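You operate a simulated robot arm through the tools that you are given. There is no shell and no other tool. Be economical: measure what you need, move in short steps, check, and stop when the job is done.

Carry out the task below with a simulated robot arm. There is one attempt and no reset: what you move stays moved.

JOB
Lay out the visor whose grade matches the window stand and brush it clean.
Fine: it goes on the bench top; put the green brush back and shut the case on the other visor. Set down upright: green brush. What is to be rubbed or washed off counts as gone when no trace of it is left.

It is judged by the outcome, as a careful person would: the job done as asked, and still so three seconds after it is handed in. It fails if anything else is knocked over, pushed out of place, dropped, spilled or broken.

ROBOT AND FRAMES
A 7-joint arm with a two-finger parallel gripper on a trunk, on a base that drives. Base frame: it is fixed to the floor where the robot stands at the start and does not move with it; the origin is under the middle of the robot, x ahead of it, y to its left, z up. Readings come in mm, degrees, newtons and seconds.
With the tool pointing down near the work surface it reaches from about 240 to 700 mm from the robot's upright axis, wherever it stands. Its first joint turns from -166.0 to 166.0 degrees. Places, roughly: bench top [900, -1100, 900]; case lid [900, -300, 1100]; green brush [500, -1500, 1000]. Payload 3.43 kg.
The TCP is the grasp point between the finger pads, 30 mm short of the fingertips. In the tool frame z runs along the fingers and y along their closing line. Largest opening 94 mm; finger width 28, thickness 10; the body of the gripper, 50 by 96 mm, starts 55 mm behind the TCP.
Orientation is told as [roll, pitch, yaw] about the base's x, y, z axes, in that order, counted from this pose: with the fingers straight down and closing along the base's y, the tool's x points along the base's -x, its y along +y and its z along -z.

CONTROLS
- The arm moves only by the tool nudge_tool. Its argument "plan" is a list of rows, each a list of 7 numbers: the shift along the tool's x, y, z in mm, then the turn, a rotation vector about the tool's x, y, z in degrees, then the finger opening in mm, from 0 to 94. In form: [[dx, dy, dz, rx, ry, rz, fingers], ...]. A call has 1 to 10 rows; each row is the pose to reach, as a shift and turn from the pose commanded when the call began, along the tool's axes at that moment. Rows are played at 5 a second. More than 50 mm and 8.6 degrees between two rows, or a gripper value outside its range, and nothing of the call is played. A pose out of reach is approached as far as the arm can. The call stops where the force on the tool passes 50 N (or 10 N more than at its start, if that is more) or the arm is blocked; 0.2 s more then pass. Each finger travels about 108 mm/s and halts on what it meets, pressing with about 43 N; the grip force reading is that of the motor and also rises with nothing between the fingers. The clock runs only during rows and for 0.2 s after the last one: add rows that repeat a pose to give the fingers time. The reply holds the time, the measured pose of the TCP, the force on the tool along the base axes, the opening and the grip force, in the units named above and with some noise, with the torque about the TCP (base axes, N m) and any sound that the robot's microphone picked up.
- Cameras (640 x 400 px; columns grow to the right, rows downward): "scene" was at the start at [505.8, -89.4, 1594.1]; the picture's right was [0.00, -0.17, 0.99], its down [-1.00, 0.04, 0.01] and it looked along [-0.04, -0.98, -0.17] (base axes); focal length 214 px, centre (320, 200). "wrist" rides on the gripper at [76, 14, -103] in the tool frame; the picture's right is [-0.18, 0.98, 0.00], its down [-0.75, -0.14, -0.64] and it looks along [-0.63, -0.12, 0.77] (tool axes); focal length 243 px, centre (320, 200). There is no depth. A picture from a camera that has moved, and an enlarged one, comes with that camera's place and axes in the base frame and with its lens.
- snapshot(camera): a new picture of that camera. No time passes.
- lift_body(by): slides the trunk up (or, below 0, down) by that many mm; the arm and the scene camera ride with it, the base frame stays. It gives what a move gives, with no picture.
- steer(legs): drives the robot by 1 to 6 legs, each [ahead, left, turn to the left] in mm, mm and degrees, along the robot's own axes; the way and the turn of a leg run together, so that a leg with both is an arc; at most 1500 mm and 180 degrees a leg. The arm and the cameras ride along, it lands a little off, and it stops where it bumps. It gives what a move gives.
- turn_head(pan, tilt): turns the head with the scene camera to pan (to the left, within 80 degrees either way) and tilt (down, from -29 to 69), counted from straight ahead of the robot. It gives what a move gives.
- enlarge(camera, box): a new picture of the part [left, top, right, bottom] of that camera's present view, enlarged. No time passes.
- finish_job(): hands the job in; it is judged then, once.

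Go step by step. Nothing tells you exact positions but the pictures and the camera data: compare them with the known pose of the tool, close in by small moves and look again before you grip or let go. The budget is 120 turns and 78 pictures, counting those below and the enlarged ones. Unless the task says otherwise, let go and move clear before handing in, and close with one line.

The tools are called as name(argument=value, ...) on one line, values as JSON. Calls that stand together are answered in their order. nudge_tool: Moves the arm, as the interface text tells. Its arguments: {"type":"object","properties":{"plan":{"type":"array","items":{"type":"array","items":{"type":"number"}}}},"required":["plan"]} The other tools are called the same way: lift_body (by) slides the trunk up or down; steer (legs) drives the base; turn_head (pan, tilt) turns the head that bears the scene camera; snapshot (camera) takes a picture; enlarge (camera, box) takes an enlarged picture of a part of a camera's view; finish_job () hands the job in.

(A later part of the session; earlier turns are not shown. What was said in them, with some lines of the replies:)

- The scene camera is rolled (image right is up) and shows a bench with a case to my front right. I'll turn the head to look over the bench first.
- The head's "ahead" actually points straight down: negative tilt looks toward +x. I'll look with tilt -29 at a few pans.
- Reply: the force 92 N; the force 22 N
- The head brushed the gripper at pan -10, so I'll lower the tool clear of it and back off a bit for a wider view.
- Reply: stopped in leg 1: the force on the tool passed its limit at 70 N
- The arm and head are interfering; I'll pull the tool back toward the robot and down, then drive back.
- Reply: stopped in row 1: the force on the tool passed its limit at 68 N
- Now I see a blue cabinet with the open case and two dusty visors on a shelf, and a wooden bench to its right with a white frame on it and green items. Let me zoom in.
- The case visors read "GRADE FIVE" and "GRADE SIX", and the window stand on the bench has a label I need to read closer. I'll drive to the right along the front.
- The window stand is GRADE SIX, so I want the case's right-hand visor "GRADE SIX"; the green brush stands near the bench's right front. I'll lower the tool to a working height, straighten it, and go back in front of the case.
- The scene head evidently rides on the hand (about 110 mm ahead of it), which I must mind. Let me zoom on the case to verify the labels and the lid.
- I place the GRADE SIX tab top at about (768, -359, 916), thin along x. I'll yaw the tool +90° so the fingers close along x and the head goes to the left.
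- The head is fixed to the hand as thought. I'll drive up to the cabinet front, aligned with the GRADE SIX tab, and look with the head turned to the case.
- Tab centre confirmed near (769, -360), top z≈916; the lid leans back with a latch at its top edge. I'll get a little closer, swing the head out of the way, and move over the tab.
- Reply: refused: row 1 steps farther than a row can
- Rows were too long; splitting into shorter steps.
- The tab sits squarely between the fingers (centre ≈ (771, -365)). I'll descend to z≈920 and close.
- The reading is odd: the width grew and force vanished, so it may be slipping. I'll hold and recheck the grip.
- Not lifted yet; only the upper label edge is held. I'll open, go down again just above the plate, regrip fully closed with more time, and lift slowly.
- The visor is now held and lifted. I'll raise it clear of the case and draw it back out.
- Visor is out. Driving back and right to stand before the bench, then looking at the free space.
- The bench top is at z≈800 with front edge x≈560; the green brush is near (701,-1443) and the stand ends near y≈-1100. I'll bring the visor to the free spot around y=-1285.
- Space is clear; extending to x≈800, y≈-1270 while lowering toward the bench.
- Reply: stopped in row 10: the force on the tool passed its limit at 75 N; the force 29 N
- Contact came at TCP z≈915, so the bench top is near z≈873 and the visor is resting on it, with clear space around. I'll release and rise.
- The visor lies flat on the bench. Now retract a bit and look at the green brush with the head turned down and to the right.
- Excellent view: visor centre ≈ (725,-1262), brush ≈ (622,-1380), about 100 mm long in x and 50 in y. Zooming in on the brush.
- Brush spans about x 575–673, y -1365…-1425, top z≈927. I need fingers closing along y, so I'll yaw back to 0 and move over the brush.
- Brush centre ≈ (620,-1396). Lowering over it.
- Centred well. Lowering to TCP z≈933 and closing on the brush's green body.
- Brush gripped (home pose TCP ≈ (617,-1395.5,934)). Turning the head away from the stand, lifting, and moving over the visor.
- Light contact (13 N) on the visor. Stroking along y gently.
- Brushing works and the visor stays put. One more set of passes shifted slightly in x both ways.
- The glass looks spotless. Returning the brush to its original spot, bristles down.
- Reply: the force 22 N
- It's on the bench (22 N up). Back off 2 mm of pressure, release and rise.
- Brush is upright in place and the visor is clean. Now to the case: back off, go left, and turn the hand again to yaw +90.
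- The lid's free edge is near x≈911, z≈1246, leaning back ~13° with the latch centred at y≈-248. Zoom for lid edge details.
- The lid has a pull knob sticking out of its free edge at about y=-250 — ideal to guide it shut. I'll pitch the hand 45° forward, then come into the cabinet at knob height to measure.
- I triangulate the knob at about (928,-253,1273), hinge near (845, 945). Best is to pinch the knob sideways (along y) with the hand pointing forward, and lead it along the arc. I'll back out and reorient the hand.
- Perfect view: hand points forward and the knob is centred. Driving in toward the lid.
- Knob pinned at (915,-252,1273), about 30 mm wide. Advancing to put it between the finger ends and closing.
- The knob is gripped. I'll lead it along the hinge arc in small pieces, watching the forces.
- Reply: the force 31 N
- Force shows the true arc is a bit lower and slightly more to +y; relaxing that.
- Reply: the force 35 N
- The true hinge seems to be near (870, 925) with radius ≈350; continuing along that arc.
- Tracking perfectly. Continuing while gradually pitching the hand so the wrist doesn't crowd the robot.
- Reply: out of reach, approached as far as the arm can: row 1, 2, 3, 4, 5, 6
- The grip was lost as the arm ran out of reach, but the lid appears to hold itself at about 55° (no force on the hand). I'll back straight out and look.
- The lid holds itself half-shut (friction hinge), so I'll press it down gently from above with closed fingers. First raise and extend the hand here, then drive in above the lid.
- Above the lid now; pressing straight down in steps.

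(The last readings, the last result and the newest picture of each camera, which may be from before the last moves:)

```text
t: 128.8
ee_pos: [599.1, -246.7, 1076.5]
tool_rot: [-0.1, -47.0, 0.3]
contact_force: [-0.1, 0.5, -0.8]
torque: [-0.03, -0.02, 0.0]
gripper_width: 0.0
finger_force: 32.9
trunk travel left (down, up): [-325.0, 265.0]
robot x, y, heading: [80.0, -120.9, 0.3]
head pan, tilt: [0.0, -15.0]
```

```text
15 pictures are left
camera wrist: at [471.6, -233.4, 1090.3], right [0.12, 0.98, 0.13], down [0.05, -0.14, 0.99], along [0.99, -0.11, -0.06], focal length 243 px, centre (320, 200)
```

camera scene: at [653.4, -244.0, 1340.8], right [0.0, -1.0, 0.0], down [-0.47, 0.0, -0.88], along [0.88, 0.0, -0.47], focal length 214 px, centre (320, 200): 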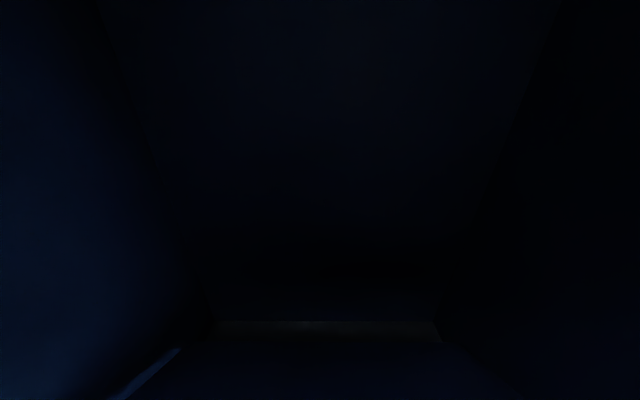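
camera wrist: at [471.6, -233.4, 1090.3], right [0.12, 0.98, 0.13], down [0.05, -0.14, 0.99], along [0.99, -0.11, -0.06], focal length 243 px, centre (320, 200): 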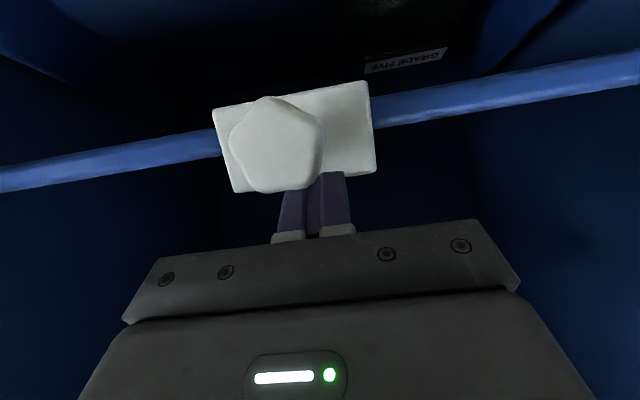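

The lid edge is right below the fingers and yielding. Continuing to press down.

nudge_tool(plan=[[14.6, 0, 13.7, 0, 0, 0, 0], [29.2, 0, 27.3, 0, 0, 0, 0], [43.8, 0, 41, 0, 0, 0, 0], [58.4, 0, 54.6, 0, 0, 0, 0], [66, 0, 61.5, 0, 0, 0, 0], [73, 0, 68.3, 0, 0, 0, 0]])

snapshot(camera="wrist")

```text
t: 130.2
ee_pos: [597.0, -246.3, 981.2]
tool_rot: [-0.3, -47.6, 0.5]
contact_force: [-1.7, 2.3, 35.7]
torque: [0.07, -0.38, -0.07]
gripper_width: 0.0
finger_force: 33.2
trunk travel left (down, up): [-325.0, 265.0]
robot x, y, heading: [75.2, -119.9, 0.1]
head pan, tilt: [0.0, -15.0]
```

```text
14 pictures are left
camera wrist: at [470.1, -232.7, 993.9], right [0.12, 0.98, 0.13], down [0.03, -0.14, 0.99], along [0.99, -0.11, -0.05], focal length 243 px, centre (320, 200)
```

wrist: 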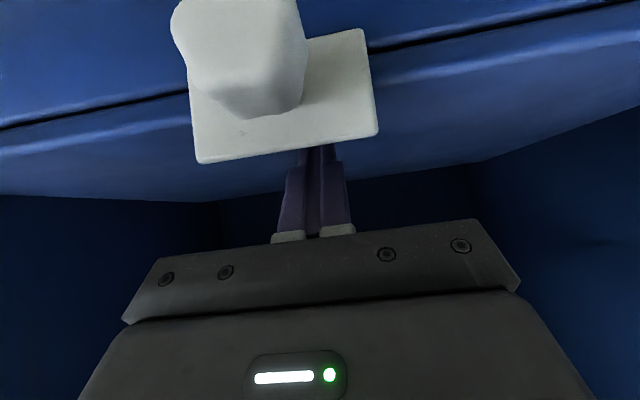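

The lid is down on the case, with only a thin seam. I'll lift off, back out and verify.

nudge_tool(plan=[[-20, 0, -18, 0, 0, 0, 0], [-50, 0, -46, 0, 0, 0, 0], [-80, 0, -74, 0, 0, 0, 0], [-110, 0, -102, 0, 0, 0, 0]])

steer(legs=[[-330, 0, 0]])

turn_head(pan=0, tilt=-5)

snapshot(camera="scene")

snapshot(camera="wrist")

```text
t: 131.2
ee_pos: [596.1, -246.5, 1129.3]
tool_rot: [-0.1, -46.9, 0.3]
contact_force: [0.2, 0.0, 0.1]
torque: [0.02, 0.01, 0.02]
gripper_width: 0.0
finger_force: 32.1
trunk travel left (down, up): [-325.0, 265.0]
robot x, y, heading: [77.4, -119.1, 0.1]
head pan, tilt: [0.0, -15.0]
```

```text
t: 133.4
ee_pos: [267.1, -243.1, 1131.0]
tool_rot: [-0.1, -47.1, 0.7]
contact_force: [-0.1, 0.4, 0.1]
torque: [0.03, -0.02, 0.05]
gripper_width: 0.0
finger_force: 32.8
trunk travel left (down, up): [-325.0, 265.0]
robot x, y, heading: [-253.3, -117.7, 0.6]
head pan, tilt: [0.0, -15.0]
```

```text
t: 134.1
ee_pos: [267.9, -244.0, 1129.9]
tool_rot: [-0.1, -47.0, 0.7]
contact_force: [-0.9, -1.3, 0.2]
torque: [-0.01, 0.01, 0.0]
gripper_width: 0.1
finger_force: 33.6
trunk travel left (down, up): [-325.0, 265.0]
robot x, y, heading: [-249.5, -117.1, 0.3]
head pan, tilt: [0.0, -5.0]
```

```text
13 pictures are left
camera scene: at [318.0, -241.6, 1243.9], right [0.01, -1.0, 0.0], down [-0.62, -0.01, -0.79], along [0.79, 0.01, -0.62], focal length 214 px, centre (320, 200)
```

scene: 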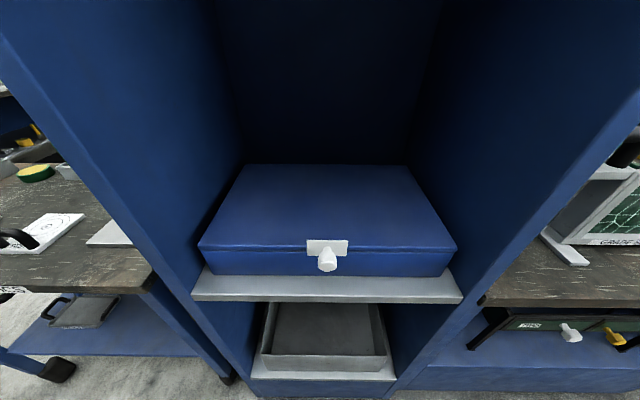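

```text
12 pictures are left
camera wrist: at [140.0, -231.4, 1143.8], right [0.11, 0.98, 0.13], down [0.05, -0.14, 0.99], along [0.99, -0.11, -0.06], focal length 243 px, centre (320, 200)
```

wrist: 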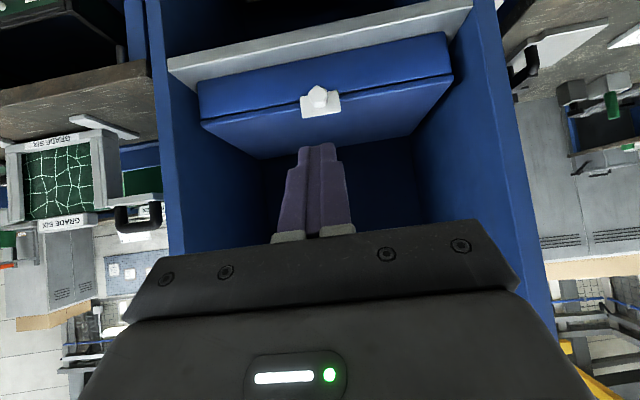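

enlarge(camera="scene", box=[190, 220, 470, 290])

steer(legs=[[0, -1000, 0]])

snapshot(camera="scene")

```text
2.29 times, centred on (330, 255) of scene
camera zoom: at [318.0, -241.6, 1243.9], right [0.01, -1.0, 0.0], down [-0.62, -0.01, -0.79], along [0.79, 0.01, -0.62], focal length 490 px, centre (297, 74)
```

zoom: 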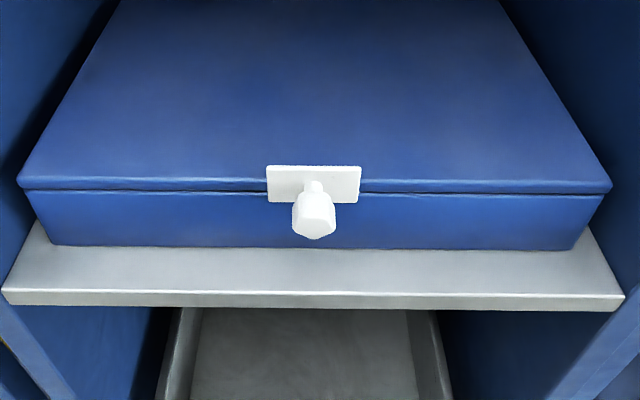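

```text
t: 139.3
ee_pos: [284.1, -1242.9, 1128.9]
tool_rot: [-0.1, -46.9, 1.4]
contact_force: [0.3, -0.3, -0.7]
torque: [0.01, -0.02, 0.02]
gripper_width: 0.3
finger_force: 33.0
trunk travel left (down, up): [-325.0, 265.0]
robot x, y, heading: [-236.5, -1126.0, 1.2]
head pan, tilt: [0.0, -5.0]
```

```text
10 pictures are left
camera scene: at [333.4, -1240.5, 1243.7], right [0.02, -1.0, 0.0], down [-0.62, -0.02, -0.79], along [0.79, 0.02, -0.62], focal length 214 px, centre (320, 200)
```

scene: 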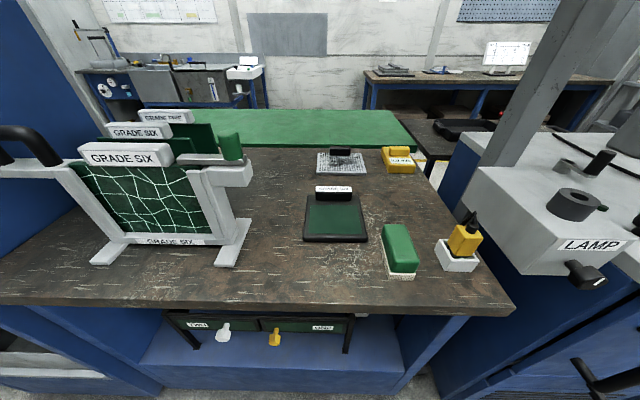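

The case is shut and the bench is in order. One last close look at the visor glass.

enlarge(camera="scene", box=[290, 175, 430, 285])

```text
3.64 times, centred on (360, 230) of scene
camera zoom: at [333.4, -1240.5, 1243.7], right [0.02, -1.0, 0.0], down [-0.62, -0.02, -0.79], along [0.79, 0.02, -0.62], focal length 780 px, centre (174, 91)
```

zoom: 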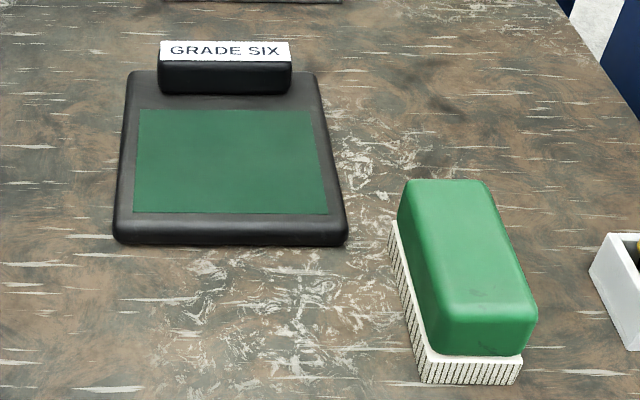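

The GRADE SIX visor is clean on the bench, the green brush stands upright in its place, and the case is shut on the other visor. The hand is clear, so I'm handing in.

finish_job()

```text
The job is handed in.
```

The GRADE SIX visor, which matches the window stand, is brushed clean and lying on the bench top. The green brush is back upright in its place, and the case is shut on the GRADE FIVE visor.
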